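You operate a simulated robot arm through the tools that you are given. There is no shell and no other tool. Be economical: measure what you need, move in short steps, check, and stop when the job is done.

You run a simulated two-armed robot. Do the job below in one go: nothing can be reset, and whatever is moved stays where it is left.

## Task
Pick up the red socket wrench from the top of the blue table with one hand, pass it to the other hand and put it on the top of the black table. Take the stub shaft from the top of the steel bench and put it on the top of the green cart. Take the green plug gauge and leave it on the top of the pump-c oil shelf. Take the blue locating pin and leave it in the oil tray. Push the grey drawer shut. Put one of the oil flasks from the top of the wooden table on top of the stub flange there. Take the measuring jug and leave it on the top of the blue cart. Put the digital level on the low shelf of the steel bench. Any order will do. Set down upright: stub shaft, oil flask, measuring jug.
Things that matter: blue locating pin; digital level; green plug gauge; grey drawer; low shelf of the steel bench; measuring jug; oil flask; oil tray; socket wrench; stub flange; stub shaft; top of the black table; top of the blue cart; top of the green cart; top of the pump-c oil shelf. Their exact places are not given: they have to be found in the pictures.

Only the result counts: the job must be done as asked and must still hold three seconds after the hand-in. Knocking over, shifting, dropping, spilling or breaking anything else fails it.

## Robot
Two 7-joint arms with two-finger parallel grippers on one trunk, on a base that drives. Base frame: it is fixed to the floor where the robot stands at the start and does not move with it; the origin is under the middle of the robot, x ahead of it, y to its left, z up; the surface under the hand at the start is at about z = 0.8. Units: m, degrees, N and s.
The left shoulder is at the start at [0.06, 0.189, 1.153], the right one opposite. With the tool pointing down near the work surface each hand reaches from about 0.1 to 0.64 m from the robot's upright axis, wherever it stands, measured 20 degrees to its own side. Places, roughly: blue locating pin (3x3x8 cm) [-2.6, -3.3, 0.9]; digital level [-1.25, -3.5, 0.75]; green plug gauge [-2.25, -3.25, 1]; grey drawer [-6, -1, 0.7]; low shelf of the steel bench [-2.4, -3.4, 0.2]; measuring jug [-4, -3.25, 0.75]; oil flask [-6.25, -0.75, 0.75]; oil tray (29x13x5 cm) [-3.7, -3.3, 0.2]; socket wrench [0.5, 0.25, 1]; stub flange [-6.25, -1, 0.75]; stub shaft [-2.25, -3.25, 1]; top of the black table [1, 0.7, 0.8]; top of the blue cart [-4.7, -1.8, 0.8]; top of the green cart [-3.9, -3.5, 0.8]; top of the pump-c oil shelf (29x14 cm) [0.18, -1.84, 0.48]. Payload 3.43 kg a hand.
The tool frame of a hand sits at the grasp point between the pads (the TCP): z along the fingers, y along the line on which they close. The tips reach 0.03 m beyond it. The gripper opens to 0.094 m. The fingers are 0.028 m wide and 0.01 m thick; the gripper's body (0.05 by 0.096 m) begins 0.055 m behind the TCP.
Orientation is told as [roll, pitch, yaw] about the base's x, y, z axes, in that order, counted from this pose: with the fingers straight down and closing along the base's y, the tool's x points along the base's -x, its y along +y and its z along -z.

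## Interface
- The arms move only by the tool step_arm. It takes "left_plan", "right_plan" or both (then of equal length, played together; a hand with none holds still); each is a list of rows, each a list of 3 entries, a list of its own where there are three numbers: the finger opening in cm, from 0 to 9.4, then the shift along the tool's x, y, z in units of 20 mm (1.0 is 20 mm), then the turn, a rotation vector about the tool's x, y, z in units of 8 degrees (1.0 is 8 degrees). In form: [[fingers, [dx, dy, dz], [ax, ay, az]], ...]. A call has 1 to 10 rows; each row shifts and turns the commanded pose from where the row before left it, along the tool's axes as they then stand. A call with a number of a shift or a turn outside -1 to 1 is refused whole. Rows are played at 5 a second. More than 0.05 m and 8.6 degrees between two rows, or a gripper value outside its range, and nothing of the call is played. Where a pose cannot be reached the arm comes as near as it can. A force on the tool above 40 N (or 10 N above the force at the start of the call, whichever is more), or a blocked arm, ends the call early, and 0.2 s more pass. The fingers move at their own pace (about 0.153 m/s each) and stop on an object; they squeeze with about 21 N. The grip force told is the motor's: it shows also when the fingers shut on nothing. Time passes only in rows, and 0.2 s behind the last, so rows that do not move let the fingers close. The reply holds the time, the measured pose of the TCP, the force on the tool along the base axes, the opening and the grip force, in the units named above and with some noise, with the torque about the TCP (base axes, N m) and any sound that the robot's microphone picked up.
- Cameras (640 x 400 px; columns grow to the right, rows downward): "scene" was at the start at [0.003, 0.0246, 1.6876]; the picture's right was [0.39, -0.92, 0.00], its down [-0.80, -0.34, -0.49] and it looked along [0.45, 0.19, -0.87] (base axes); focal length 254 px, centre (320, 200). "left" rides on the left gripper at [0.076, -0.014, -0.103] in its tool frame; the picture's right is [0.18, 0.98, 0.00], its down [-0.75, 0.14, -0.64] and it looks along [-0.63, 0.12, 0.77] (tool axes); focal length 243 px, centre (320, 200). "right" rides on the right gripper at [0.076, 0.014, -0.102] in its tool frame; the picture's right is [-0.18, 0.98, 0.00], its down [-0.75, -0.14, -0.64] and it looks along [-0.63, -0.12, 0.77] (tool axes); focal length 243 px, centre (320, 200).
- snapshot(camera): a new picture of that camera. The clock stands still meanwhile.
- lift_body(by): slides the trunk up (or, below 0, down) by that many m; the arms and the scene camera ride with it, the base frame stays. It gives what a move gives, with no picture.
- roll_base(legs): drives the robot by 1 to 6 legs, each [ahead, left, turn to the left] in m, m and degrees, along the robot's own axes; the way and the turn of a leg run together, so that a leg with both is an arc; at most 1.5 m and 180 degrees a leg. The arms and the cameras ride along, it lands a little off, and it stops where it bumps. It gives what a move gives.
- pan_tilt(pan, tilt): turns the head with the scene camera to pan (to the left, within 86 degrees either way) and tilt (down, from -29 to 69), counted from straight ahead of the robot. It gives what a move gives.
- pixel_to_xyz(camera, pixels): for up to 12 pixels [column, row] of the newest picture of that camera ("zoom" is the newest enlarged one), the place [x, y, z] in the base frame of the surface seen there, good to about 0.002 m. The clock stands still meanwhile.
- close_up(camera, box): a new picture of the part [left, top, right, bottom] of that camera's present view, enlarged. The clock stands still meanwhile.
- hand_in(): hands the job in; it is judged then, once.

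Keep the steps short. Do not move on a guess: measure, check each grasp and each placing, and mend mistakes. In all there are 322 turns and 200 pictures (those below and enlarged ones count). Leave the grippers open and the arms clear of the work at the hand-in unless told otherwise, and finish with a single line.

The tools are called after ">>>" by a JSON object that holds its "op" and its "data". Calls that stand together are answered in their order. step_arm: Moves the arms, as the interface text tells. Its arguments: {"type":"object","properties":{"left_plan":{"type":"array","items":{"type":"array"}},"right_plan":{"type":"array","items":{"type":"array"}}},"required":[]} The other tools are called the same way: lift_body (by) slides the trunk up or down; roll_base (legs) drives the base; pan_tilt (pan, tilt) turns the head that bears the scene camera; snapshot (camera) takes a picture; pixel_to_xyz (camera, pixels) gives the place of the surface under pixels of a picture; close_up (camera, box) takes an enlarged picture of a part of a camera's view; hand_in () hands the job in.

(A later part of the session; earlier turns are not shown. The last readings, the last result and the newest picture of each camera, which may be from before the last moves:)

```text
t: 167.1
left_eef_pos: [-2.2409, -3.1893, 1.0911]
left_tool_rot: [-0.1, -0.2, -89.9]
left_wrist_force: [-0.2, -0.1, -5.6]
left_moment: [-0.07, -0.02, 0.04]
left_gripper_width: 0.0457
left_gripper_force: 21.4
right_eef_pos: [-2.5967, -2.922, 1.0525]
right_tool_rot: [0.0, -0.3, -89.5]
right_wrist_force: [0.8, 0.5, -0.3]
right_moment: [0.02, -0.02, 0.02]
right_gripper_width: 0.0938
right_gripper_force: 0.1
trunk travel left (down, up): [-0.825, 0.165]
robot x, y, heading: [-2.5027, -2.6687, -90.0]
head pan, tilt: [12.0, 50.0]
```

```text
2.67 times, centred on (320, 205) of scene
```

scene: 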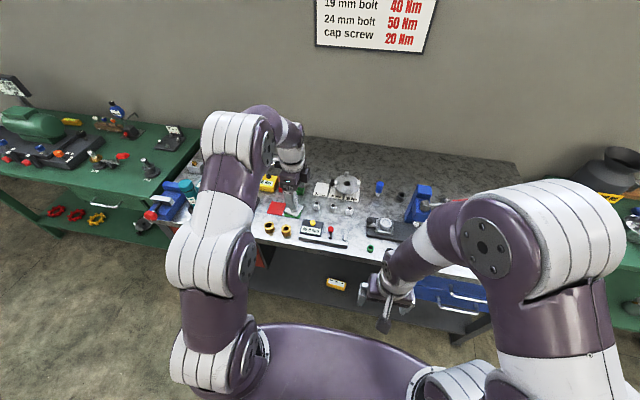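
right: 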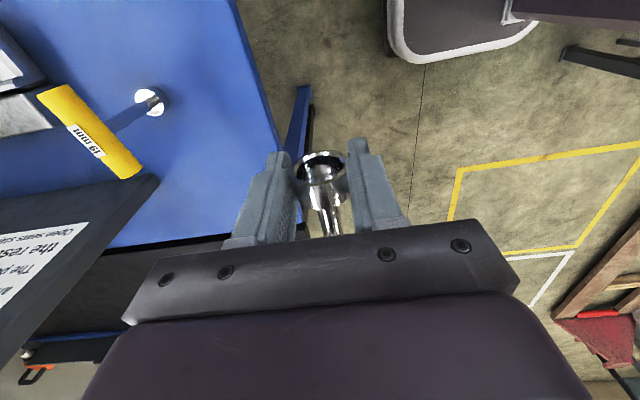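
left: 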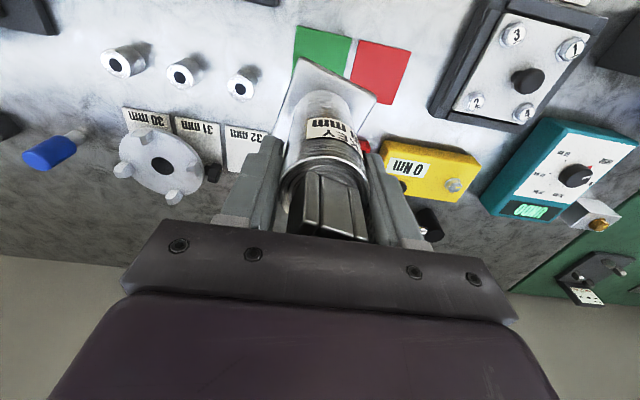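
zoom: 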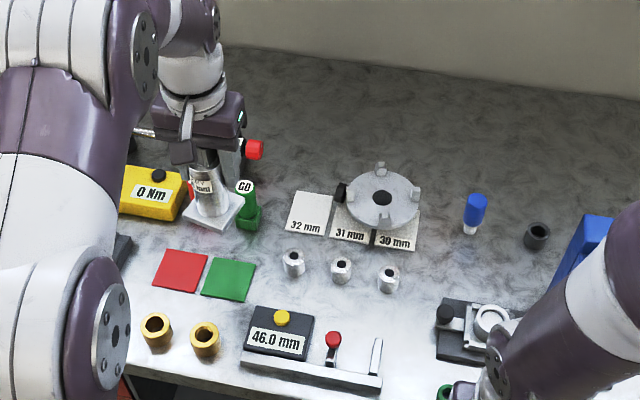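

The square foot is part of the shaft. Now draw the left hand (with shaft) back over the bench edge while the right hand tilts 32° forward for the pin.

>>> {"op": "step_arm", "data": {"left_plan": [[0, [0.5, 0, -1], [0, 0, 0]], [0, [1, 0, -0.5], [0, 0, 0]], [0, [1, 0, 0], [0, 0, 0]], [0, [1, 0, 0], [0, 0, 0]], [0, [1, 0, 0], [0, 0, 0]], [0, [1, 0, 0], [0, 0, 0]], [0, [1, 0, 0], [0, 0, 0]], [0, [0, 0, 0], [0, 0, 0]]], "right_plan": [[5.5, [0, 0, 0], [0, -1, 0]], [5.5, [0, 0, 0], [0, -1, 0]], [5.5, [0, 0, 0], [0, -1, 0]], [5.5, [0, 0, 0], [0, -1, 0]], [5.5, [-1, 0.05, 0.98], [0, 0, 0]], [5.5, [-1, 0.05, 0.98], [0, 0, 0]], [5.5, [-1, 0.05, 0.98], [0, 0, 0]], [5.5, [-1, 0.05, 0.98], [0, 0, 0]]]}}

>>> {"op": "step_arm", "data": {"right_plan": [[5.5, [-1, 0.05, 0.98], [0, 0, 0]], [5.5, [-1, 0.05, 0.98], [0, 0, 0]], [5.5, [-1, 0.05, 0.98], [0, 0, 0]], [5.5, [-1, 0.05, 0.98], [0, 0, 0]], [5.5, [-1, 0.05, 0.98], [0, 0, 0]], [5.5, [-1, 0.05, 0.98], [0, 0, 0]], [5.5, [-1, 0.05, 0.98], [0, 0, 0]], [5.5, [-1, 0.05, 0.98], [0, 0, 0]]]}}

>>> {"op": "snapshot", "data": {"camera": "right"}}

```text
t: 167.5
left_eef_pos: [-2.2402, -3.181, 1.105]
left_tool_rot: [0.0, -0.3, -89.9]
left_wrist_force: [-0.2, 1.2, -4.5]
left_moment: [-0.1, -0.01, 0.0]
left_gripper_width: 0.0456
left_gripper_force: 21.6
right_eef_pos: [-2.5954, -2.9251, 1.0584]
right_tool_rot: [0.0, -6.3, -89.0]
right_wrist_force: [0.7, -3.0, 8.5]
right_moment: [1.09, -0.02, -0.1]
right_gripper_width: 0.0548
right_gripper_force: 0.1
trunk travel left (down, up): [-0.825, 0.165]
robot x, y, heading: [-2.5017, -2.6637, -89.6]
head pan, tilt: [12.0, 50.0]
stopped in row 1 (right hand): the force on the tool passed its limit at 128 N (the readings are from after the stop); the commanded pose is now the measured one
```

```text
t: 169.3
left_eef_pos: [-2.2404, -3.1834, 1.1038]
left_tool_rot: [-0.2, -0.2, -89.9]
left_wrist_force: [0.1, -0.8, -5.5]
left_moment: [-0.03, -0.03, 0.04]
left_gripper_width: 0.0455
left_gripper_force: 21.0
right_eef_pos: [-2.5835, -3.1031, 0.9185]
right_tool_rot: [0.0, -6.1, -89.0]
right_wrist_force: [-0.3, -0.4, 0.1]
right_moment: [-0.01, 0.0, -0.02]
right_gripper_width: 0.0549
right_gripper_force: 0.0
trunk travel left (down, up): [-0.825, 0.165]
robot x, y, heading: [-2.5038, -2.6696, -90.0]
head pan, tilt: [12.0, 50.0]
```

```text
124 pictures are left
```

right: 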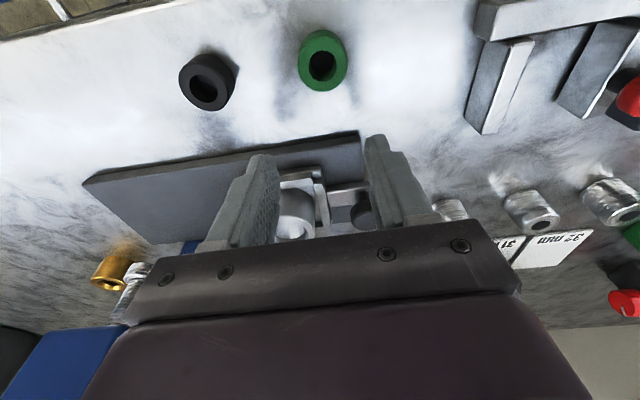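

The first tilt row pressed against something (likely my own body), and the second call still played, so the right hand is now low over the bench without contact. Raise it 10 cm first, then tilt there.

>>> {"op": "step_arm", "data": {"right_plan": [[5.5, [0, 0, -1], [0, 0, 0]], [5.5, [0, 0, -1], [0, 0, 0]], [5.5, [0, 0, -1], [0, 0, 0]], [5.5, [0, 0, -1], [0, 0, 0]], [5.5, [0, 0, -1], [0, 0, 0]], [5.5, [-0.5, 0, 0], [0, -1, 0]], [5.5, [-0.5, 0, 0], [0, -1, 0]], [5.5, [0, 0, 0], [0, -1, 0]]]}}

>>> {"op": "snapshot", "data": {"camera": "right"}}

>>> {"op": "snapshot", "data": {"camera": "scene"}}

```text
t: 171.1
left_eef_pos: [-2.2404, -3.1814, 1.1053]
left_tool_rot: [0.0, -0.3, -89.8]
left_wrist_force: [-0.8, -0.8, -5.0]
left_moment: [-0.04, -0.02, 0.02]
left_gripper_width: 0.0455
left_gripper_force: 20.5
right_eef_pos: [-2.5837, -3.1115, 1.0227]
right_tool_rot: [0.0, -30.5, -89.0]
right_wrist_force: [0.7, 0.4, -0.4]
right_moment: [-0.05, 0.0, -0.02]
right_gripper_width: 0.0551
right_gripper_force: 0.0
trunk travel left (down, up): [-0.825, 0.165]
robot x, y, heading: [-2.5034, -2.6666, -90.1]
head pan, tilt: [12.0, 50.0]
```

```text
123 pictures are left
```

right: 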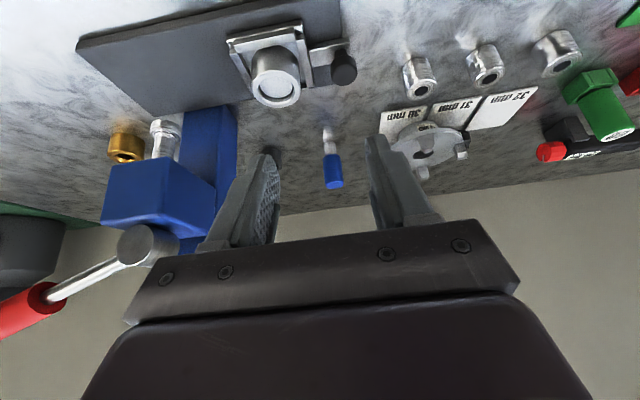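

```text
122 pictures are left
```

scene: 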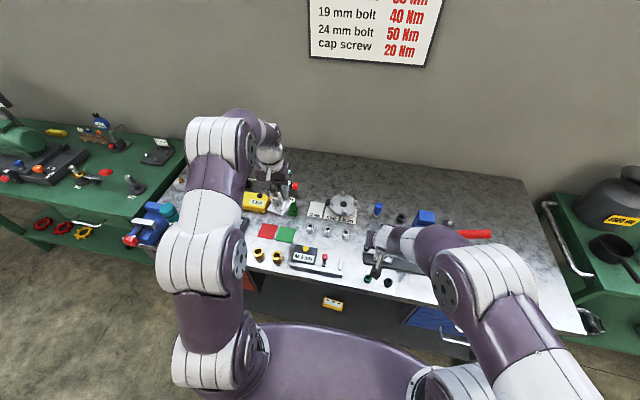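

Pin is straight ahead at (333,170). Measure it and the press beside it.

>>> {"op": "pixel_to_xyz", "data": {"camera": "right", "pixels": [[333, 165], [330, 135], [335, 183], [215, 150], [200, 190], [225, 110], [395, 155], [270, 155], [345, 70]]}}

```text
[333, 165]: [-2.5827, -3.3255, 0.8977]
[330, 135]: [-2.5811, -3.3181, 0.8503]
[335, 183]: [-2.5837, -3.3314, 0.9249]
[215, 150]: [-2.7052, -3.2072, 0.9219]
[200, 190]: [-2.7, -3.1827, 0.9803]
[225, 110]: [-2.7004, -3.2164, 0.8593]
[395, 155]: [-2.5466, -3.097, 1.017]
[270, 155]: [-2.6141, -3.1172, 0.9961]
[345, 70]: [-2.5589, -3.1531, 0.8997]
```

>>> {"op": "step_arm", "data": {"right_plan": [[5.5, [-0.95, 0, 0.4], [0, 0, 0]], [5.5, [-0.95, 0, 0.4], [0, 0, 0]], [5.5, [-0.95, 0, 0.4], [0, 0, 0]], [5.5, [-0.95, 0, 0.4], [0, 0, 0]], [5.5, [-0.95, 0, 0.4], [0, 0, 0]], [5.5, [-0.95, 0, 0.4], [0, 0, 0]], [5.5, [-0.95, 0, 0.4], [0, 0, 0]], [5.5, [0, 0, 1], [0, 0, 0]], [5.5, [0, 0, 1], [0, 0, 0]], [5.5, [0, 0, 1], [0, 0, 0]]]}}

>>> {"op": "snapshot", "data": {"camera": "right"}}

```text
t: 173.3
left_eef_pos: [-2.2405, -3.1836, 1.1032]
left_tool_rot: [0.0, -0.3, -89.9]
left_wrist_force: [-0.3, -0.1, -5.6]
left_moment: [-0.06, 0.03, -0.01]
left_gripper_width: 0.0456
left_gripper_force: 21.1
right_eef_pos: [-2.5809, -3.2868, 0.9882]
right_tool_rot: [-0.1, -30.1, -88.9]
right_wrist_force: [-0.3, 0.1, 1.2]
right_moment: [-0.02, 0.0, 0.02]
right_gripper_width: 0.0551
right_gripper_force: 0.0
trunk travel left (down, up): [-0.825, 0.165]
robot x, y, heading: [-2.5004, -2.6637, -89.9]
head pan, tilt: [12.0, 50.0]
```

```text
121 pictures are left
```

right: 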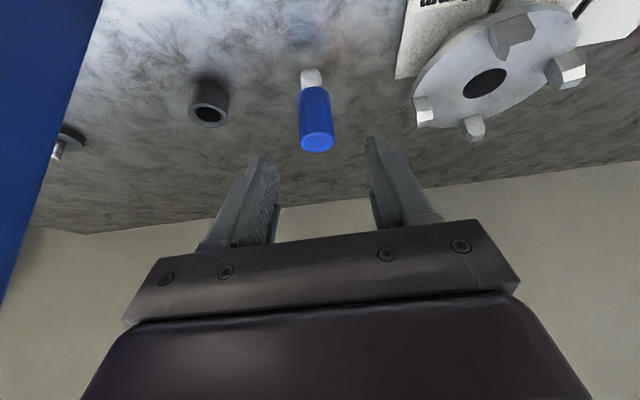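

On line. Advance 10.4 cm along the tool axis and close.

>>> {"op": "step_arm", "data": {"right_plan": [[5.5, [0, -0.1, 1], [0, 0, 0]], [5.5, [0, 0, 1], [0, 0, 0]], [5.5, [0, 0, 1], [0, 0, 0]], [5.5, [0, 0, 1], [0, 0, 0]], [5.5, [0, 0, 1], [0, 0, 0]], [5.5, [0, 0, 0.2], [0, 0, 0]], [0, [0, 0, 0], [0, 0, 0]], [0, [0, 0, 0], [0, 0, 0]], [0, [0, 0, 0], [0, 0, 0]]]}}

>>> {"op": "snapshot", "data": {"camera": "right"}}

```text
t: 175.3
left_eef_pos: [-2.2404, -3.1837, 1.1036]
left_tool_rot: [-0.1, -0.2, -89.8]
left_wrist_force: [-0.4, -0.1, -5.8]
left_moment: [-0.04, 0.02, 0.01]
left_gripper_width: 0.0455
left_gripper_force: 20.9
right_eef_pos: [-2.5832, -3.3387, 0.8976]
right_tool_rot: [-0.1, -30.1, -88.9]
right_wrist_force: [0.0, -1.3, -0.5]
right_moment: [0.01, 0.01, 0.0]
right_gripper_width: 0.0332
right_gripper_force: 21.2
trunk travel left (down, up): [-0.825, 0.165]
robot x, y, heading: [-2.5029, -2.6713, -89.7]
head pan, tilt: [12.0, 50.0]
```

```text
120 pictures are left
```

right: 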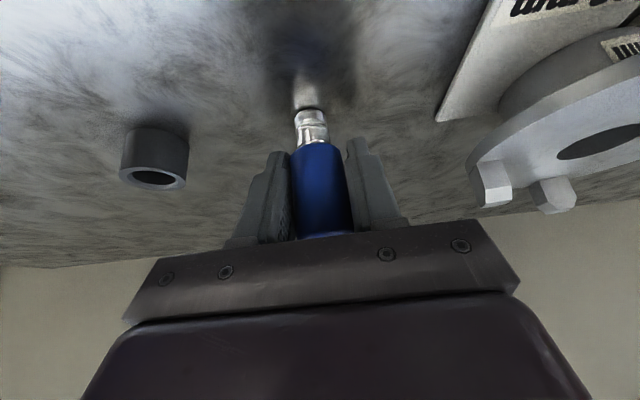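

Gripped (0.033). Lift straight up 14 cm.

>>> {"op": "step_arm", "data": {"right_plan": [[0, [-0.15, 0, -0.26], [0, 0, 0]], [0, [-0.5, 0, -0.86], [0, 0, 0]], [0, [-0.5, 0, -0.86], [0, 0, 0]], [0, [-0.5, 0, -0.86], [0, 0, 0]], [0, [-0.5, 0, -0.86], [0, 0, 0]], [0, [-0.5, 0, -0.86], [0, 0, 0]], [0, [-0.5, 0, -0.86], [0, 0, 0]]]}}

>>> {"op": "snapshot", "data": {"camera": "right"}}

```text
t: 176.9
left_eef_pos: [-2.2399, -3.1839, 1.1042]
left_tool_rot: [-0.1, -0.2, -89.9]
left_wrist_force: [-0.3, 0.8, -5.0]
left_moment: [-0.04, 0.01, 0.03]
left_gripper_width: 0.0453
left_gripper_force: 21.2
right_eef_pos: [-2.581, -3.3387, 1.0233]
right_tool_rot: [-0.1, -30.1, -89.0]
right_wrist_force: [0.2, 0.4, -0.4]
right_moment: [-0.03, 0.02, -0.02]
right_gripper_width: 0.0333
right_gripper_force: 20.6
trunk travel left (down, up): [-0.825, 0.165]
robot x, y, heading: [-2.5024, -2.6625, -89.9]
head pan, tilt: [12.0, 50.0]
```

```text
119 pictures are left
```

right: 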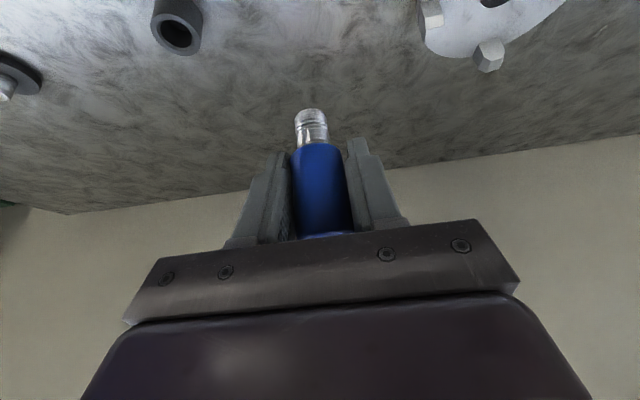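

Both objects held. Back off 0.6 m and strafe right 1.15 m toward the green cart, then look.

>>> {"op": "roll_base", "data": {"legs": [[-0.55, 0, 0], [0, -1.15, 0]]}}

>>> {"op": "pan_tilt", "data": {"pan": -5, "tilt": 45}}

>>> {"op": "snapshot", "data": {"camera": "scene"}}

```text
t: 179.4
left_eef_pos: [-2.2523, -2.7483, 1.1196]
left_tool_rot: [0.0, -1.9, -91.1]
left_wrist_force: [-0.1, -0.9, -5.4]
left_moment: [0.07, -0.03, -0.03]
left_gripper_width: 0.0443
left_gripper_force: 21.1
right_eef_pos: [-2.5965, -2.902, 1.0434]
right_tool_rot: [0.3, -31.9, -90.2]
right_wrist_force: [-0.2, -0.3, -1.6]
right_moment: [0.02, -0.01, 0.01]
right_gripper_width: 0.0332
right_gripper_force: 21.0
trunk travel left (down, up): [-0.825, 0.165]
robot x, y, heading: [-2.5044, -2.2568, -91.3]
head pan, tilt: [12.0, 50.0]
stopped in leg 1: the robot was blocked; the commanded pose is now the measured one
```

```text
t: 180.2
left_eef_pos: [-2.2517, -2.7589, 1.113]
left_tool_rot: [0.0, -1.4, -91.0]
left_wrist_force: [0.3, -0.2, -6.3]
left_moment: [0.0, -0.01, 0.01]
left_gripper_width: 0.0444
left_gripper_force: 21.1
right_eef_pos: [-2.5955, -2.9125, 1.0367]
right_tool_rot: [0.2, -31.4, -90.1]
right_wrist_force: [0.0, 1.1, -0.7]
right_moment: [0.0, -0.01, 0.04]
right_gripper_width: 0.0332
right_gripper_force: 21.1
trunk travel left (down, up): [-0.825, 0.165]
robot x, y, heading: [-2.5034, -2.2583, -91.1]
head pan, tilt: [-5.0, 45.0]
```

```text
118 pictures are left
```

scene: 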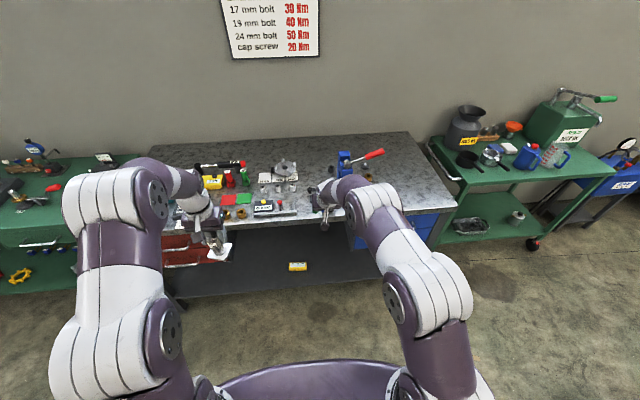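

Blocked behind, probably the red cart. Ease forward 5 cm right away and look back at it.

>>> {"op": "roll_base", "data": {"legs": [[0.05, 0, 0]]}}

>>> {"op": "pan_tilt", "data": {"pan": -86, "tilt": 55}}

>>> {"op": "snapshot", "data": {"camera": "scene"}}

```text
t: 181.2
left_eef_pos: [-2.2498, -2.7912, 1.1174]
left_tool_rot: [-0.1, -1.9, -90.8]
left_wrist_force: [0.3, 0.8, -4.6]
left_moment: [-0.05, -0.01, 0.03]
left_gripper_width: 0.0445
left_gripper_force: 21.3
right_eef_pos: [-2.593, -2.9462, 1.0416]
right_tool_rot: [0.2, -31.8, -89.9]
right_wrist_force: [-1.3, 1.3, -1.1]
right_moment: [-0.04, 0.01, -0.01]
right_gripper_width: 0.0334
right_gripper_force: 21.5
trunk travel left (down, up): [-0.825, 0.165]
robot x, y, heading: [-2.503, -2.3004, -90.9]
head pan, tilt: [-5.0, 45.0]
```

```text
t: 182.7
left_eef_pos: [-2.2502, -2.7962, 1.115]
left_tool_rot: [-0.1, -1.5, -90.7]
left_wrist_force: [0.6, -0.5, -5.7]
left_moment: [0.02, 0.02, -0.02]
left_gripper_width: 0.0446
left_gripper_force: 20.6
right_eef_pos: [-2.5932, -2.9509, 1.0383]
right_tool_rot: [0.1, -31.5, -89.9]
right_wrist_force: [0.8, -0.3, -0.5]
right_moment: [0.02, 0.01, 0.02]
right_gripper_width: 0.0332
right_gripper_force: 21.4
trunk travel left (down, up): [-0.825, 0.165]
robot x, y, heading: [-2.5043, -2.2958, -91.1]
head pan, tilt: [-85.9, 55.0]
```

```text
117 pictures are left
```

scene: 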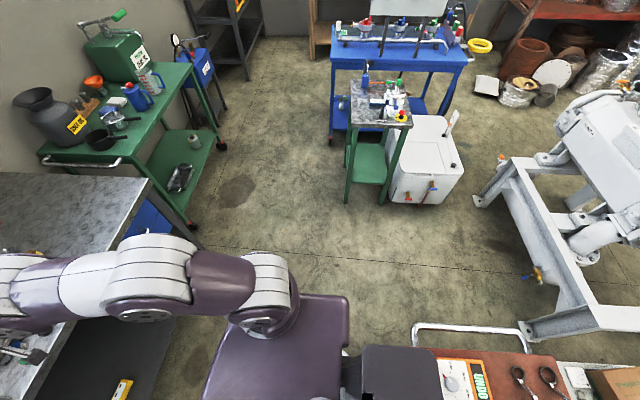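

>>> {"op": "pixel_to_xyz", "data": {"camera": "scene", "pixels": [[416, 345], [530, 330], [440, 365], [480, 328], [60, 200], [300, 240], [380, 195], [370, 110], [400, 240], [450, 240], [180, 178], [560, 320]]}}

>>> {"op": "close_up", "data": {"camera": "scene", "box": [330, 280, 640, 400]}}

```text
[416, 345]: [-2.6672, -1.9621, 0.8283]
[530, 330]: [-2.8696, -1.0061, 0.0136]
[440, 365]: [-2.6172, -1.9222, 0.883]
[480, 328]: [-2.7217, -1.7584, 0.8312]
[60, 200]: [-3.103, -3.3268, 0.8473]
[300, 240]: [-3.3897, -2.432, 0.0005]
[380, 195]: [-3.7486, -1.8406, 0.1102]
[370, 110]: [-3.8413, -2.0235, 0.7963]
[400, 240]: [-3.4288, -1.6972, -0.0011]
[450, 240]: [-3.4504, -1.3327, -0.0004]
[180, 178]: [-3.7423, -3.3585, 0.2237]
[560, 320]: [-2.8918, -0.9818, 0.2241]
```

```text
2.06 times, centred on (485, 340) of scene
```

zoom: 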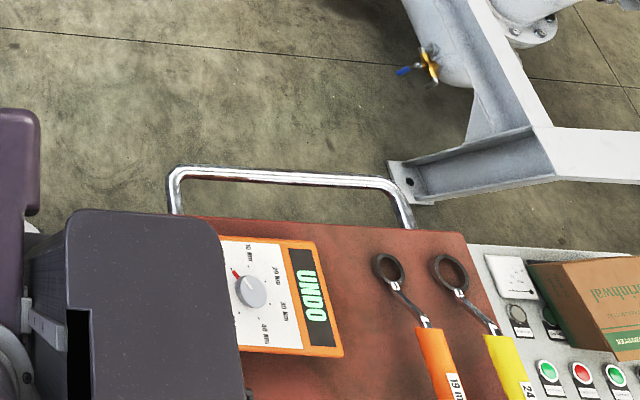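

The red cart's near edge is at y≈-1.96; I stopped against it gently. Retract the right hand 12 cm toward the body so I can strafe with a margin from both sides.

>>> {"op": "step_arm", "data": {"right_plan": [[0, [0.85, 0, -0.53], [0, 0, 0]], [0, [0.85, 0, -0.53], [0, 0, 0]], [0, [0.85, 0, -0.53], [0, 0, 0]], [0, [0.85, 0, -0.53], [0, 0, 0]], [0, [0.85, 0, -0.53], [0, 0, 0]], [0, [0.85, 0, -0.53], [0, 0, 0]]], "left_plan": [[0, [0, 0, 0], [0, 0.2, 0]], [0, [0, 0, 0], [0, 0, 0]], [0, [0, 0, 0], [0, 0, 0]], [0, [0, 0, 0], [0, 0, 0]], [0, [0, 0, 0], [0, 0, 0]], [0, [0, 0, 0], [0, 0, 0]]]}}

>>> {"op": "roll_base", "data": {"legs": [[0.1, 0, 1], [0, -1.15, 0]]}}

>>> {"op": "pan_tilt", "data": {"pan": -5, "tilt": 45}}

>>> {"op": "snapshot", "data": {"camera": "scene"}}

```text
t: 184.1
left_eef_pos: [-2.2495, -2.7967, 1.114]
left_tool_rot: [0.0, 0.1, -90.8]
left_wrist_force: [0.2, 0.2, -5.9]
left_moment: [0.02, 0.0, -0.03]
left_gripper_width: 0.0445
left_gripper_force: 20.8
right_eef_pos: [-2.593, -2.8296, 1.0388]
right_tool_rot: [0.3, -31.6, -89.9]
right_wrist_force: [0.1, 0.3, -1.0]
right_moment: [0.0, 0.02, -0.03]
right_gripper_width: 0.0333
right_gripper_force: 21.2
trunk travel left (down, up): [-0.825, 0.165]
robot x, y, heading: [-2.5003, -2.3005, -91.0]
head pan, tilt: [-85.9, 55.0]
```

```text
t: 190.7
left_eef_pos: [-3.3959, -2.889, 1.1145]
left_tool_rot: [-0.1, 0.1, -90.6]
left_wrist_force: [0.4, -0.2, -5.3]
left_moment: [-0.06, -0.04, -0.02]
left_gripper_width: 0.0444
left_gripper_force: 21.1
right_eef_pos: [-3.738, -2.9266, 1.04]
right_tool_rot: [0.2, -31.5, -89.7]
right_wrist_force: [0.5, -0.2, -1.0]
right_moment: [0.01, 0.01, -0.05]
right_gripper_width: 0.0332
right_gripper_force: 21.2
trunk travel left (down, up): [-0.825, 0.165]
robot x, y, heading: [-3.6506, -2.3946, -90.7]
head pan, tilt: [-85.9, 55.0]
```

```text
t: 192.3
left_eef_pos: [-3.3959, -2.8898, 1.1134]
left_tool_rot: [-0.1, 0.1, -90.6]
left_wrist_force: [-0.8, 0.5, -5.0]
left_moment: [-0.01, -0.02, 0.03]
left_gripper_width: 0.0441
left_gripper_force: 21.1
right_eef_pos: [-3.7383, -2.9255, 1.0385]
right_tool_rot: [0.3, -31.5, -89.7]
right_wrist_force: [-0.4, 0.1, -0.8]
right_moment: [0.02, 0.01, -0.02]
right_gripper_width: 0.0333
right_gripper_force: 21.0
trunk travel left (down, up): [-0.825, 0.165]
robot x, y, heading: [-3.6524, -2.3898, -90.7]
head pan, tilt: [-5.0, 45.0]
```

```text
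115 pictures are left
```

scene: 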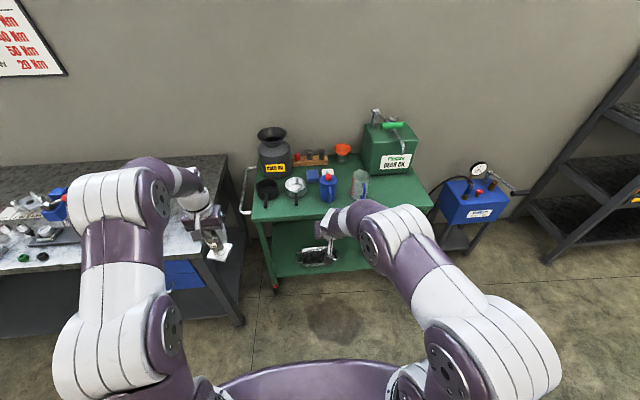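

>>> {"op": "close_up", "data": {"camera": "scene", "box": [225, 100, 445, 290]}}

>>> {"op": "pixel_to_xyz", "data": {"camera": "zoom", "pixels": [[90, 350], [440, 320], [300, 330], [250, 470], [150, 480], [340, 260], [395, 235], [300, 235], [250, 300], [370, 325], [560, 330], [100, 330]]}}

```text
2.11 times, centred on (335, 195) of scene
```

zoom: 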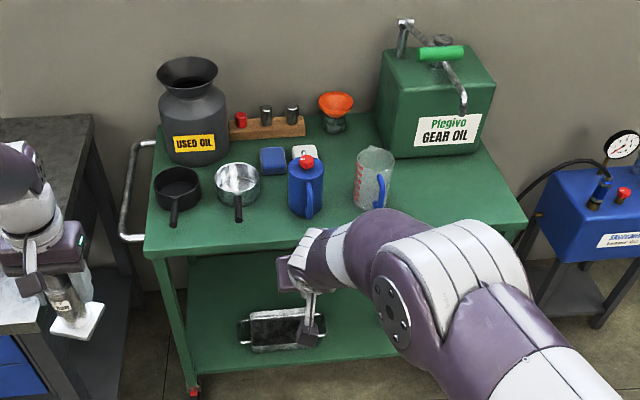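

```text
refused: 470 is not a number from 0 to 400
```

Clear view: measuring jug (clear, blue handle) at (375,175), oil tray at (285,328). Measure.

>>> {"op": "pixel_to_xyz", "data": {"camera": "zoom", "pixels": [[165, 245], [240, 235], [260, 220], [260, 205], [305, 195], [305, 160], [375, 155], [365, 200], [382, 190], [285, 330], [245, 330], [480, 215]]}}

>>> {"op": "pixel_to_xyz", "data": {"camera": "zoom", "pixels": [[345, 205], [180, 200], [240, 200], [420, 180], [440, 200], [250, 360], [285, 345], [270, 312], [320, 312], [330, 360], [215, 350], [125, 230]]}}

```text
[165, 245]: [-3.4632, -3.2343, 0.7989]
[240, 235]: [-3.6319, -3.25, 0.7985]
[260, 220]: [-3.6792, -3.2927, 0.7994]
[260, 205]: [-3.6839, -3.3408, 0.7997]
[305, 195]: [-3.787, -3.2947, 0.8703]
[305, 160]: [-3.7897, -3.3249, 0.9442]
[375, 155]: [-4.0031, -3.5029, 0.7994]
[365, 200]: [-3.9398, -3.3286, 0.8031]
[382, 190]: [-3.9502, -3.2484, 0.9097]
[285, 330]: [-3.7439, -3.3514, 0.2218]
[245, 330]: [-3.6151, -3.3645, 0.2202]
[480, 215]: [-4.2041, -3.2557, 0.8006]
```

```text
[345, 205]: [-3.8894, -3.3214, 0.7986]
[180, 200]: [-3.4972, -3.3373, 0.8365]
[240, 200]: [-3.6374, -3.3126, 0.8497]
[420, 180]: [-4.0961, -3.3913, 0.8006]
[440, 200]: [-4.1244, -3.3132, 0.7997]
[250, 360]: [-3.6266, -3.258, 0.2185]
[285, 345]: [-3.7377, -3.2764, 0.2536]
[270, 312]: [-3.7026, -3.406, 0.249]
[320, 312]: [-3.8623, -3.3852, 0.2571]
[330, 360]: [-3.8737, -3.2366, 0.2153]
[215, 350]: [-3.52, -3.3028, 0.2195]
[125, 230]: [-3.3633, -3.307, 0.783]
```

Place the shaft on the free right part of the cart top near (-4.13, -3.31). Check the blue tester and gear-oil box beside it for clearance.

>>> {"op": "pixel_to_xyz", "data": {"camera": "zoom", "pixels": [[620, 145], [600, 190], [560, 180], [630, 190], [440, 150], [400, 20], [500, 130], [525, 220]]}}

```text
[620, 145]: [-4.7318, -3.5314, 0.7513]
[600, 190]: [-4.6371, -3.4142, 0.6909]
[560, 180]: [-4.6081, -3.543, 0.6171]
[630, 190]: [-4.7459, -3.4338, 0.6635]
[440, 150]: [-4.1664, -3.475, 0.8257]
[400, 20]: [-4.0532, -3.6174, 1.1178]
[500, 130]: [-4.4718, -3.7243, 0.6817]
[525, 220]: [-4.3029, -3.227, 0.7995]
```

Drive right 0.745 m and ahead 0.33 m.

>>> {"op": "roll_base", "data": {"legs": [[0, -0.745, 0.7], [0.34, 0, 0]]}}

>>> {"op": "snapshot", "data": {"camera": "left"}}

```text
t: 195.7
left_eef_pos: [-4.0581, -2.9223, 1.1141]
left_tool_rot: [-0.1, -0.1, -100.7]
left_wrist_force: [-0.7, 0.1, -5.4]
left_moment: [0.0, -0.05, 0.0]
left_gripper_width: 0.0415
left_gripper_force: 21.0
right_eef_pos: [-4.4012, -2.8973, 1.0406]
right_tool_rot: [0.1, -31.5, -99.9]
right_wrist_force: [-0.3, -0.8, -1.4]
right_moment: [-0.01, -0.01, -0.03]
right_gripper_width: 0.0332
right_gripper_force: 20.9
trunk travel left (down, up): [-0.825, 0.165]
robot x, y, heading: [-4.2187, -2.3882, -100.8]
head pan, tilt: [-5.0, 45.0]
stopped in leg 1: the robot was blocked; the commanded pose is now the measured one
```

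```text
113 pictures are left
```

left: 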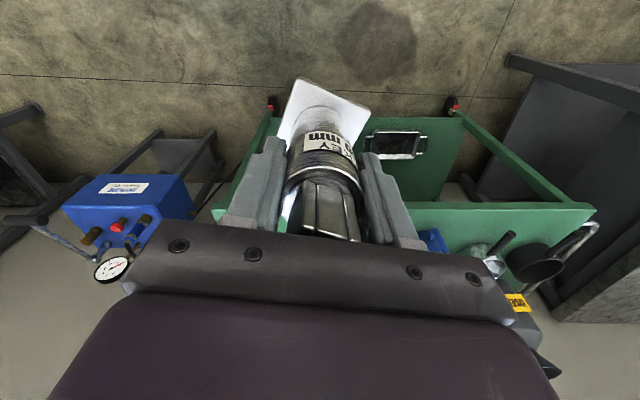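

Blocked again. Look to the right rear.

>>> {"op": "pan_tilt", "data": {"pan": -86, "tilt": 60}}

>>> {"op": "snapshot", "data": {"camera": "scene"}}

```text
t: 197.2
left_eef_pos: [-4.0572, -2.9228, 1.114]
left_tool_rot: [-0.2, -0.1, -100.5]
left_wrist_force: [0.2, -0.1, -5.2]
left_moment: [0.02, 0.02, -0.02]
left_gripper_width: 0.0415
left_gripper_force: 20.7
right_eef_pos: [-4.4001, -2.897, 1.0403]
right_tool_rot: [0.1, -31.5, -99.9]
right_wrist_force: [-0.2, -0.6, -0.5]
right_moment: [0.0, -0.02, -0.02]
right_gripper_width: 0.0333
right_gripper_force: 21.0
trunk travel left (down, up): [-0.825, 0.165]
robot x, y, heading: [-4.2257, -2.3842, -100.8]
head pan, tilt: [-85.9, 60.0]
```

```text
112 pictures are left
```

scene: 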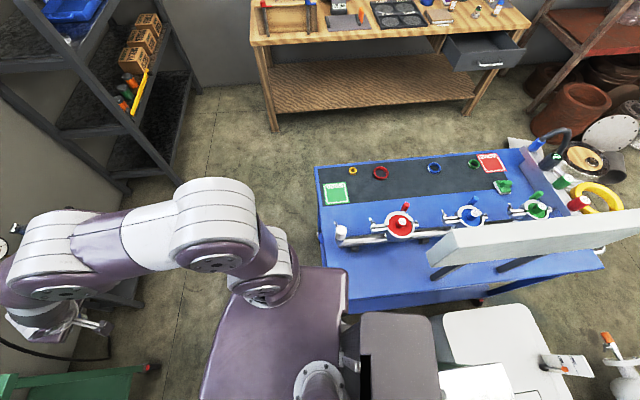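

I touched the blue cart's corner. Measure it, then move forward away.

>>> {"op": "pixel_to_xyz", "data": {"camera": "scene", "pixels": [[350, 308], [318, 168], [350, 270], [420, 295], [603, 268], [525, 150], [440, 210], [430, 150], [335, 195], [265, 110], [470, 115]]}}

>>> {"op": "roll_base", "data": {"legs": [[0.3, 0, 0]]}}

```text
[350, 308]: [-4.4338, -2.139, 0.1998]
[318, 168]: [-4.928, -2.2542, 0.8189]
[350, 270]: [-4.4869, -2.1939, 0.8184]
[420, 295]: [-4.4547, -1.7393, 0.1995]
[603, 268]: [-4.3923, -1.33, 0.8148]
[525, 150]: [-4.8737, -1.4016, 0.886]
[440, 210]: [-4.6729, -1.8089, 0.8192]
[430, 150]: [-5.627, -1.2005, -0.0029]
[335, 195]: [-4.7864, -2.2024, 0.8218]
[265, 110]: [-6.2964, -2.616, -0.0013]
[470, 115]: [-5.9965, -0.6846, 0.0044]
```

```text
t: 199.3
left_eef_pos: [-4.1141, -3.2197, 1.1154]
left_tool_rot: [-0.1, -0.1, -100.4]
left_wrist_force: [-0.3, 0.2, -5.6]
left_moment: [0.01, 0.02, 0.01]
left_gripper_width: 0.042
left_gripper_force: 20.5
right_eef_pos: [-4.456, -3.1952, 1.0398]
right_tool_rot: [0.2, -31.6, -99.7]
right_wrist_force: [-0.4, 0.0, -1.2]
right_moment: [-0.01, 0.03, -0.02]
right_gripper_width: 0.0334
right_gripper_force: 20.9
trunk travel left (down, up): [-0.825, 0.165]
robot x, y, heading: [-4.2787, -2.6864, -100.1]
head pan, tilt: [-85.9, 60.0]
```

Blue cart located: x -4.93…-4.39, y -2.25…-1.33. Now place the shaft: shift the left hand 8 cm forward over the cart's free area, then down part way.

>>> {"op": "pan_tilt", "data": {"pan": 5, "tilt": 55}}

>>> {"op": "step_arm", "data": {"left_plan": [[0, [-1, -0.1, 0], [0, 0, 0]], [0, [-1, -0.1, 0], [0, 0, 0]], [0, [-1, -0.1, 0], [0, 0, 0]], [0, [-1, -0.1, 0], [0, 0, 0]], [0, [0, 0, 1], [0, 0, 0]], [0, [0, 0, 1], [0, 0, 0]], [0, [0, 0, 1], [0, 0, 0]], [0, [0, 0, 1], [0, 0, 0]], [0, [0, 0, 1], [0, 0, 0]], [0, [0, 0, 1], [0, 0, 0]]]}}

>>> {"op": "snapshot", "data": {"camera": "scene"}}

```text
t: 200.9
left_eef_pos: [-4.1126, -3.2201, 1.1137]
left_tool_rot: [-0.2, -0.1, -100.5]
left_wrist_force: [-0.7, 0.1, -6.1]
left_moment: [0.03, 0.02, -0.01]
left_gripper_width: 0.0413
left_gripper_force: 21.2
right_eef_pos: [-4.4562, -3.197, 1.0394]
right_tool_rot: [0.1, -31.4, -99.7]
right_wrist_force: [0.3, 0.0, -1.1]
right_moment: [-0.04, -0.03, 0.02]
right_gripper_width: 0.0329
right_gripper_force: 20.9
trunk travel left (down, up): [-0.825, 0.165]
robot x, y, heading: [-4.2734, -2.6883, -100.7]
head pan, tilt: [5.0, 55.0]
```

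```text
t: 203.1
left_eef_pos: [-4.1334, -3.2857, 0.9848]
left_tool_rot: [-0.2, -0.1, -100.5]
left_wrist_force: [0.2, -0.6, -5.3]
left_moment: [0.02, 0.01, 0.0]
left_gripper_width: 0.0417
left_gripper_force: 20.8
left hand out of reach, approached as far as the arm can: row 4
right_eef_pos: [-4.4562, -3.1962, 1.0403]
right_tool_rot: [0.0, -31.5, -99.7]
right_wrist_force: [0.3, -0.2, -1.1]
right_moment: [-0.01, -0.01, -0.02]
right_gripper_width: 0.0331
right_gripper_force: 21.3
trunk travel left (down, up): [-0.825, 0.165]
robot x, y, heading: [-4.2796, -2.6881, -100.7]
head pan, tilt: [5.0, 55.0]
```

```text
111 pictures are left
```

scene: 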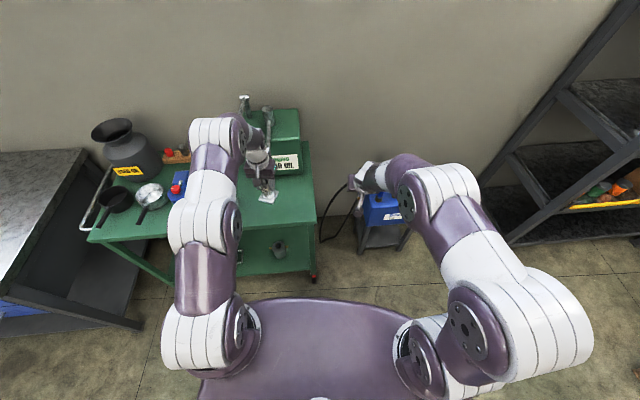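

>>> {"op": "step_arm", "data": {"left_plan": [[0, [-0.75, 0, 0.5], [0, 0, 0]], [0, [-0.75, 0, 0.5], [0, 0, 0]], [0, [0, 0, 1], [0, 0, 0]], [0, [0, 0, 1], [0, 0, 0]]]}}

>>> {"op": "close_up", "data": {"camera": "scene", "box": [170, 110, 330, 230]}}

>>> {"op": "snapshot", "data": {"camera": "left"}}

```text
t: 204.1
left_eef_pos: [-4.1408, -3.3165, 0.9265]
left_tool_rot: [-0.3, -0.1, -100.5]
left_wrist_force: [-0.7, 0.2, -5.8]
left_moment: [0.0, 0.02, -0.01]
left_gripper_width: 0.0416
left_gripper_force: 21.1
right_eef_pos: [-4.4558, -3.1966, 1.0403]
right_tool_rot: [0.1, -31.5, -99.8]
right_wrist_force: [0.0, 1.2, 0.8]
right_moment: [0.01, 0.01, 0.01]
right_gripper_width: 0.033
right_gripper_force: 20.9
trunk travel left (down, up): [-0.825, 0.165]
robot x, y, heading: [-4.2803, -2.6912, -100.5]
head pan, tilt: [5.0, 55.0]
```

```text
3.33 times, centred on (250, 170) of scene
```

zoom: 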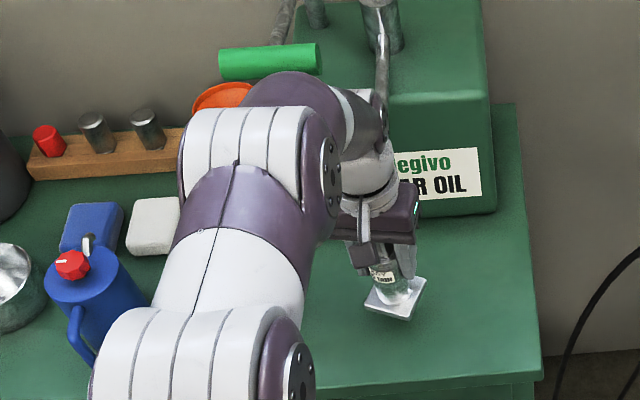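

```text
109 pictures are left
```

left: 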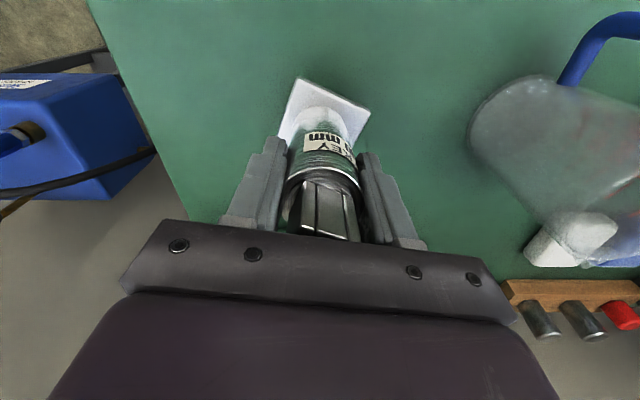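

Measure the foot's height, then lower.

>>> {"op": "pixel_to_xyz", "data": {"camera": "zoom", "pixels": [[400, 305], [385, 312], [402, 318], [420, 285], [400, 335]]}}

>>> {"op": "step_arm", "data": {"left_plan": [[0, [0, 0, 0.9], [0, 0, 0]], [0, [0, 0, 0.8], [0, 0, 0]], [0, [0, 0, 0.15], [0, 0, 0]], [0, [0, 0, 0.1], [0, 0, 0]]]}}

```text
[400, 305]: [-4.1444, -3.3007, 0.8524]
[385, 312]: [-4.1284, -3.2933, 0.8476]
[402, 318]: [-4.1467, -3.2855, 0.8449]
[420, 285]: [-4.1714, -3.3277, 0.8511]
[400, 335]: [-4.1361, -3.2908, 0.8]
```

```text
t: 205.1
left_eef_pos: [-4.1407, -3.3158, 0.8868]
left_tool_rot: [-0.1, 0.0, -100.5]
left_wrist_force: [0.8, 0.6, -5.5]
left_moment: [0.01, 0.01, 0.02]
left_gripper_width: 0.0416
left_gripper_force: 21.7
right_eef_pos: [-4.4564, -3.1969, 1.0406]
right_tool_rot: [0.1, -31.5, -99.7]
right_wrist_force: [-0.3, 0.4, -0.5]
right_moment: [-0.02, 0.0, 0.03]
right_gripper_width: 0.0328
right_gripper_force: 21.0
trunk travel left (down, up): [-0.825, 0.165]
robot x, y, heading: [-4.2788, -2.6858, -100.8]
head pan, tilt: [5.0, 55.0]
```

Not touching yet. Lower in 2 mm steps.

>>> {"op": "step_arm", "data": {"left_plan": [[0, [0, 0, 0.1], [0, 0, 0]], [0, [0, 0, 0.1], [0, 0, 0]]]}}

```text
t: 205.7
left_eef_pos: [-4.141, -3.3157, 0.8873]
left_tool_rot: [-0.1, -0.5, -100.5]
left_wrist_force: [1.1, -1.1, 11.3]
left_moment: [0.53, 0.11, -0.13]
left_gripper_width: 0.0416
left_gripper_force: 20.6
right_eef_pos: [-4.4557, -3.195, 1.042]
right_tool_rot: [0.2, -31.6, -99.7]
right_wrist_force: [0.5, -0.2, -1.4]
right_moment: [0.02, 0.03, -0.03]
right_gripper_width: 0.0327
right_gripper_force: 20.8
trunk travel left (down, up): [-0.825, 0.165]
robot x, y, heading: [-4.2802, -2.6885, -100.5]
head pan, tilt: [5.0, 55.0]
```

Contact now (force +11 N). Release and rise straight up, opening moderately.

>>> {"op": "step_arm", "data": {"left_plan": [[4.6, [0, 0, -0.05], [0, 0, 0]], [9.4, [0, 0, 0], [0, 0, 0]], [9.4, [0, 0, 0], [0, 0, 0]], [9.4, [0, 0, -1], [0, 0, 0]], [9.4, [0, 0, -1], [0, 0, 0]], [9.4, [0, 0, -1], [0, 0, 0]], [9.4, [0, 0, -1], [0, 0, 0]], [9.4, [0, 0, -1], [0, 0, 0]], [9.4, [0, 0, -1], [0, 0, 0]], [9.4, [0, 0, -1], [0, 0, 0]]]}}

>>> {"op": "snapshot", "data": {"camera": "left"}}

```text
t: 207.9
left_eef_pos: [-4.1397, -3.314, 1.0253]
left_tool_rot: [-0.2, -0.1, -100.5]
left_wrist_force: [0.9, 0.2, -0.6]
left_moment: [0.01, -0.03, -0.01]
left_gripper_width: 0.0938
left_gripper_force: 0.0
right_eef_pos: [-4.4559, -3.1958, 1.0408]
right_tool_rot: [0.1, -31.6, -99.7]
right_wrist_force: [-0.1, -0.4, -1.2]
right_moment: [0.01, -0.01, 0.03]
right_gripper_width: 0.0329
right_gripper_force: 20.6
trunk travel left (down, up): [-0.825, 0.165]
robot x, y, heading: [-4.2776, -2.6853, -100.9]
head pan, tilt: [5.0, 55.0]
```

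```text
108 pictures are left
```

left: 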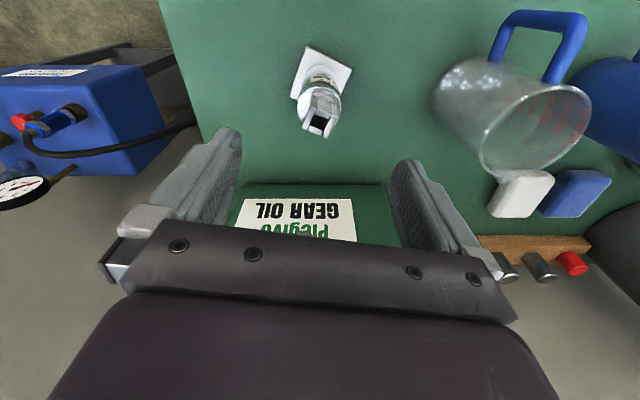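

Shaft is upright on the green cart. Retract the left hand, turn to -90°, strafe left 0.61 m and back 0.25 m, so the right hand lines up with the oil tray.

>>> {"op": "step_arm", "data": {"left_plan": [[9.4, [1, 0, -0.3], [0, 0, 0]], [9.4, [1, 0, -0.3], [0, 0, 0]], [9.4, [1, 0, -0.3], [0, 0, 0]], [9.4, [1, 0, -0.3], [0, 0, 0]], [9.4, [1, 0, 0], [0, 0, 0]], [9.4, [1, 0, 0], [0, 0, 0]], [9.4, [1, 0, 0], [0, 0, 0]], [9.4, [1, 0, 0], [0, 0, 0]], [9.4, [1, 0, 0], [0, 0, 0]], [9.4, [1, 0, 0], [0, 0, 0]]]}}

>>> {"op": "roll_base", "data": {"legs": [[0, 0, 10.6], [0, 0.61, 0], [-0.25, 0, 0]]}}

```text
t: 210.1
left_eef_pos: [-4.1045, -3.1186, 1.0499]
left_tool_rot: [-0.1, -0.1, -100.5]
left_wrist_force: [-0.1, -0.1, -0.1]
left_moment: [0.01, -0.01, -0.01]
left_gripper_width: 0.0939
left_gripper_force: 0.0
right_eef_pos: [-4.4576, -3.1943, 1.04]
right_tool_rot: [0.1, -31.6, -99.7]
right_wrist_force: [0.5, 1.3, -0.7]
right_moment: [-0.01, -0.02, 0.03]
right_gripper_width: 0.0324
right_gripper_force: 21.4
trunk travel left (down, up): [-0.825, 0.165]
robot x, y, heading: [-4.2825, -2.6859, -100.6]
head pan, tilt: [5.0, 55.0]
```

```text
t: 215.7
left_eef_pos: [-3.4231, -2.8327, 1.0488]
left_tool_rot: [-0.1, -0.1, -90.2]
left_wrist_force: [-0.3, -0.1, -0.7]
left_moment: [0.02, -0.03, 0.0]
left_gripper_width: 0.0942
left_gripper_force: 0.1
right_eef_pos: [-3.7542, -2.9711, 1.0399]
right_tool_rot: [0.1, -31.4, -89.5]
right_wrist_force: [-1.2, 0.4, -0.7]
right_moment: [-0.03, -0.02, 0.0]
right_gripper_width: 0.0322
right_gripper_force: 21.0
trunk travel left (down, up): [-0.825, 0.165]
robot x, y, heading: [-3.6682, -2.4365, -90.3]
head pan, tilt: [5.0, 55.0]
```

Retract the left hand a bit more and lower the trunk 0.7 m.

>>> {"op": "step_arm", "data": {"left_plan": [[9.4, [1, 0, 0], [0, 0, 0]], [9.4, [1, 0, 0], [0, 0, 0]], [9.4, [1, 0, 0], [0, 0, 0]]]}}

>>> {"op": "lift_body", "data": {"by": -0.4}}

>>> {"op": "lift_body", "data": {"by": -0.3}}

>>> {"op": "pan_tilt", "data": {"pan": -5, "tilt": 40}}

>>> {"op": "snapshot", "data": {"camera": "scene"}}

>>> {"op": "snapshot", "data": {"camera": "right"}}

```text
t: 216.5
left_eef_pos: [-3.4227, -2.7707, 1.0498]
left_tool_rot: [-0.2, -0.2, -90.2]
left_wrist_force: [-0.8, -0.3, -0.2]
left_moment: [0.0, 0.02, 0.0]
left_gripper_width: 0.0941
left_gripper_force: 0.0
right_eef_pos: [-3.7548, -2.9689, 1.0401]
right_tool_rot: [0.1, -31.7, -89.4]
right_wrist_force: [-0.5, 0.1, -1.8]
right_moment: [-0.02, 0.0, -0.02]
right_gripper_width: 0.0325
right_gripper_force: 21.3
trunk travel left (down, up): [-0.825, 0.165]
robot x, y, heading: [-3.6729, -2.4371, -90.2]
head pan, tilt: [5.0, 55.0]
```

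```text
t: 220.3
left_eef_pos: [-3.4246, -2.7716, 0.6505]
left_tool_rot: [0.0, -0.2, -90.2]
left_wrist_force: [-0.2, -0.2, -0.7]
left_moment: [0.01, 0.01, -0.02]
left_gripper_width: 0.0938
left_gripper_force: 0.0
right_eef_pos: [-3.7544, -2.9691, 0.6408]
right_tool_rot: [0.1, -31.6, -89.4]
right_wrist_force: [0.7, 0.0, 0.0]
right_moment: [0.0, 0.01, -0.01]
right_gripper_width: 0.0325
right_gripper_force: 21.2
trunk travel left (down, up): [-0.425, 0.565]
robot x, y, heading: [-3.6693, -2.4379, -90.3]
head pan, tilt: [5.0, 55.0]
```

```text
t: 223.3
left_eef_pos: [-3.4228, -2.7716, 0.3496]
left_tool_rot: [-0.1, -0.1, -90.2]
left_wrist_force: [1.0, 0.1, 0.7]
left_moment: [-0.01, 0.0, -0.01]
left_gripper_width: 0.0943
left_gripper_force: 0.1
right_eef_pos: [-3.7532, -2.9709, 0.3403]
right_tool_rot: [0.1, -31.6, -89.4]
right_wrist_force: [0.7, -0.7, -1.0]
right_moment: [-0.03, -0.02, 0.0]
right_gripper_width: 0.0323
right_gripper_force: 21.1
trunk travel left (down, up): [-0.125, 0.865]
robot x, y, heading: [-3.6716, -2.4406, -90.1]
head pan, tilt: [5.0, 55.0]
```

```text
t: 224.1
left_eef_pos: [-3.4216, -2.7724, 0.3497]
left_tool_rot: [0.0, -0.1, -90.2]
left_wrist_force: [0.6, 0.0, -1.0]
left_moment: [-0.01, -0.01, -0.01]
left_gripper_width: 0.094
left_gripper_force: 0.0
right_eef_pos: [-3.7539, -2.97, 0.3408]
right_tool_rot: [0.1, -31.6, -89.3]
right_wrist_force: [0.3, 0.2, -1.3]
right_moment: [0.0, 0.01, 0.03]
right_gripper_width: 0.0322
right_gripper_force: 21.2
trunk travel left (down, up): [-0.125, 0.865]
robot x, y, heading: [-3.6703, -2.435, -90.2]
head pan, tilt: [-5.0, 40.0]
```

```text
107 pictures are left
```

scene: 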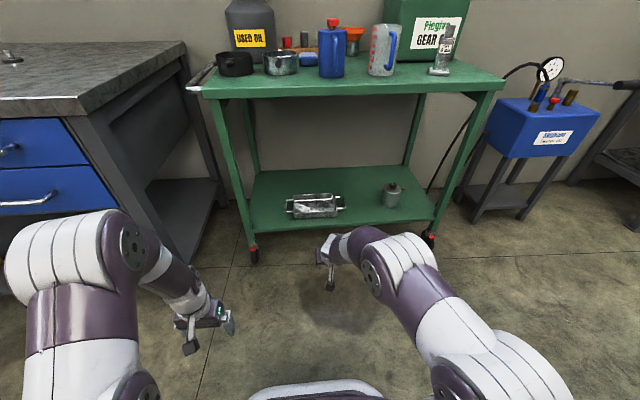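

```text
106 pictures are left
```

right: 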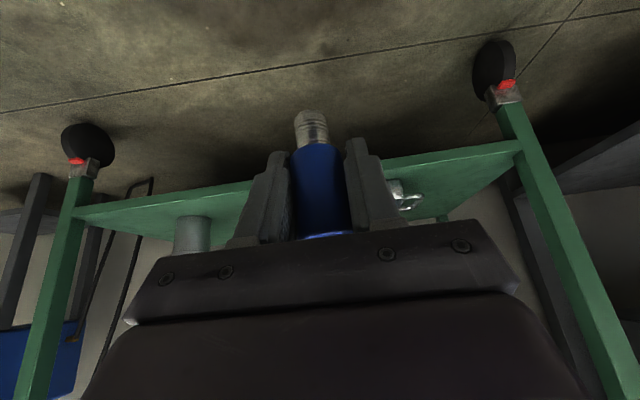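

Measure the tray again from here.

>>> {"op": "close_up", "data": {"camera": "scene", "box": [240, 160, 440, 270]}}

>>> {"op": "pixel_to_xyz", "data": {"camera": "zoom", "pixels": [[155, 135], [325, 130], [155, 175], [325, 160], [240, 150], [235, 120], [240, 182], [490, 110], [240, 215], [200, 160]]}}

```text
3.20 times, centred on (340, 215) of scene
```

zoom: 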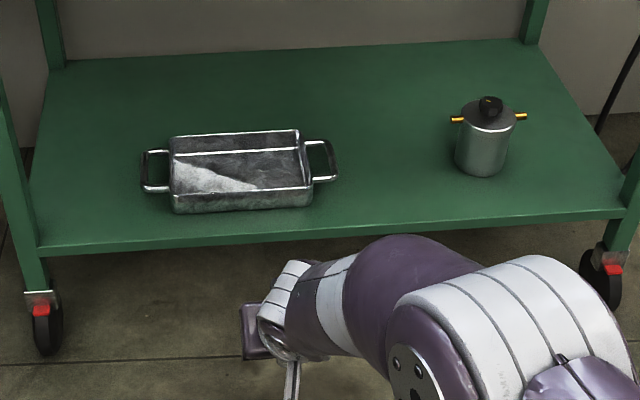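

```text
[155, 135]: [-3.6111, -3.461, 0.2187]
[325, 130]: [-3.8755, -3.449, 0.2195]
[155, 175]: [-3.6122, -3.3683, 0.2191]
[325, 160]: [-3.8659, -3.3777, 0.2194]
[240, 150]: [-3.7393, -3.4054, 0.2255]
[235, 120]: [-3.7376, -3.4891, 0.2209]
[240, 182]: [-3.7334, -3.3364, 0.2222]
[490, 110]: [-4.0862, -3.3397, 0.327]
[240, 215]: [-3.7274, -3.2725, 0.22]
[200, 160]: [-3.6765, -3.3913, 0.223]
```

Tray inner area x -3.65…-3.84, y -3.30…-3.41. Drive ahead 0.33 m under the cart top.

>>> {"op": "roll_base", "data": {"legs": [[0.33, 0, 0]]}}

>>> {"op": "snapshot", "data": {"camera": "scene"}}

>>> {"op": "snapshot", "data": {"camera": "right"}}

```text
t: 226.3
left_eef_pos: [-3.4275, -3.1061, 0.3498]
left_tool_rot: [0.0, -0.1, -90.5]
left_wrist_force: [0.5, 1.2, -0.6]
left_moment: [0.0, -0.01, 0.01]
left_gripper_width: 0.0941
left_gripper_force: 0.0
right_eef_pos: [-3.7613, -3.3025, 0.3406]
right_tool_rot: [0.0, -31.6, -89.9]
right_wrist_force: [1.5, 0.5, -0.7]
right_moment: [-0.01, 0.02, -0.01]
right_gripper_width: 0.0322
right_gripper_force: 20.6
trunk travel left (down, up): [-0.125, 0.865]
robot x, y, heading: [-3.6755, -2.7693, -90.8]
head pan, tilt: [-5.0, 40.0]
```

```text
104 pictures are left
```

scene: 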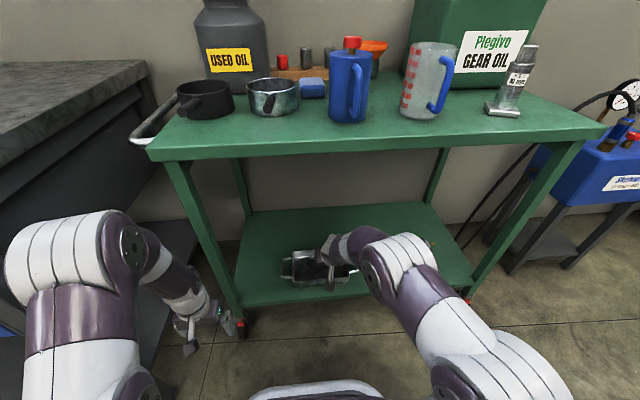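

```text
103 pictures are left
```

right: 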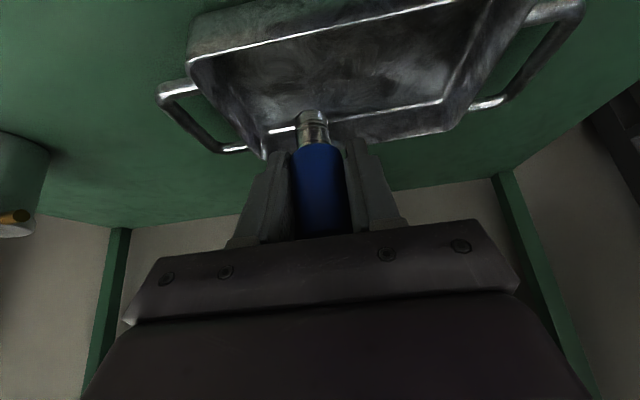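

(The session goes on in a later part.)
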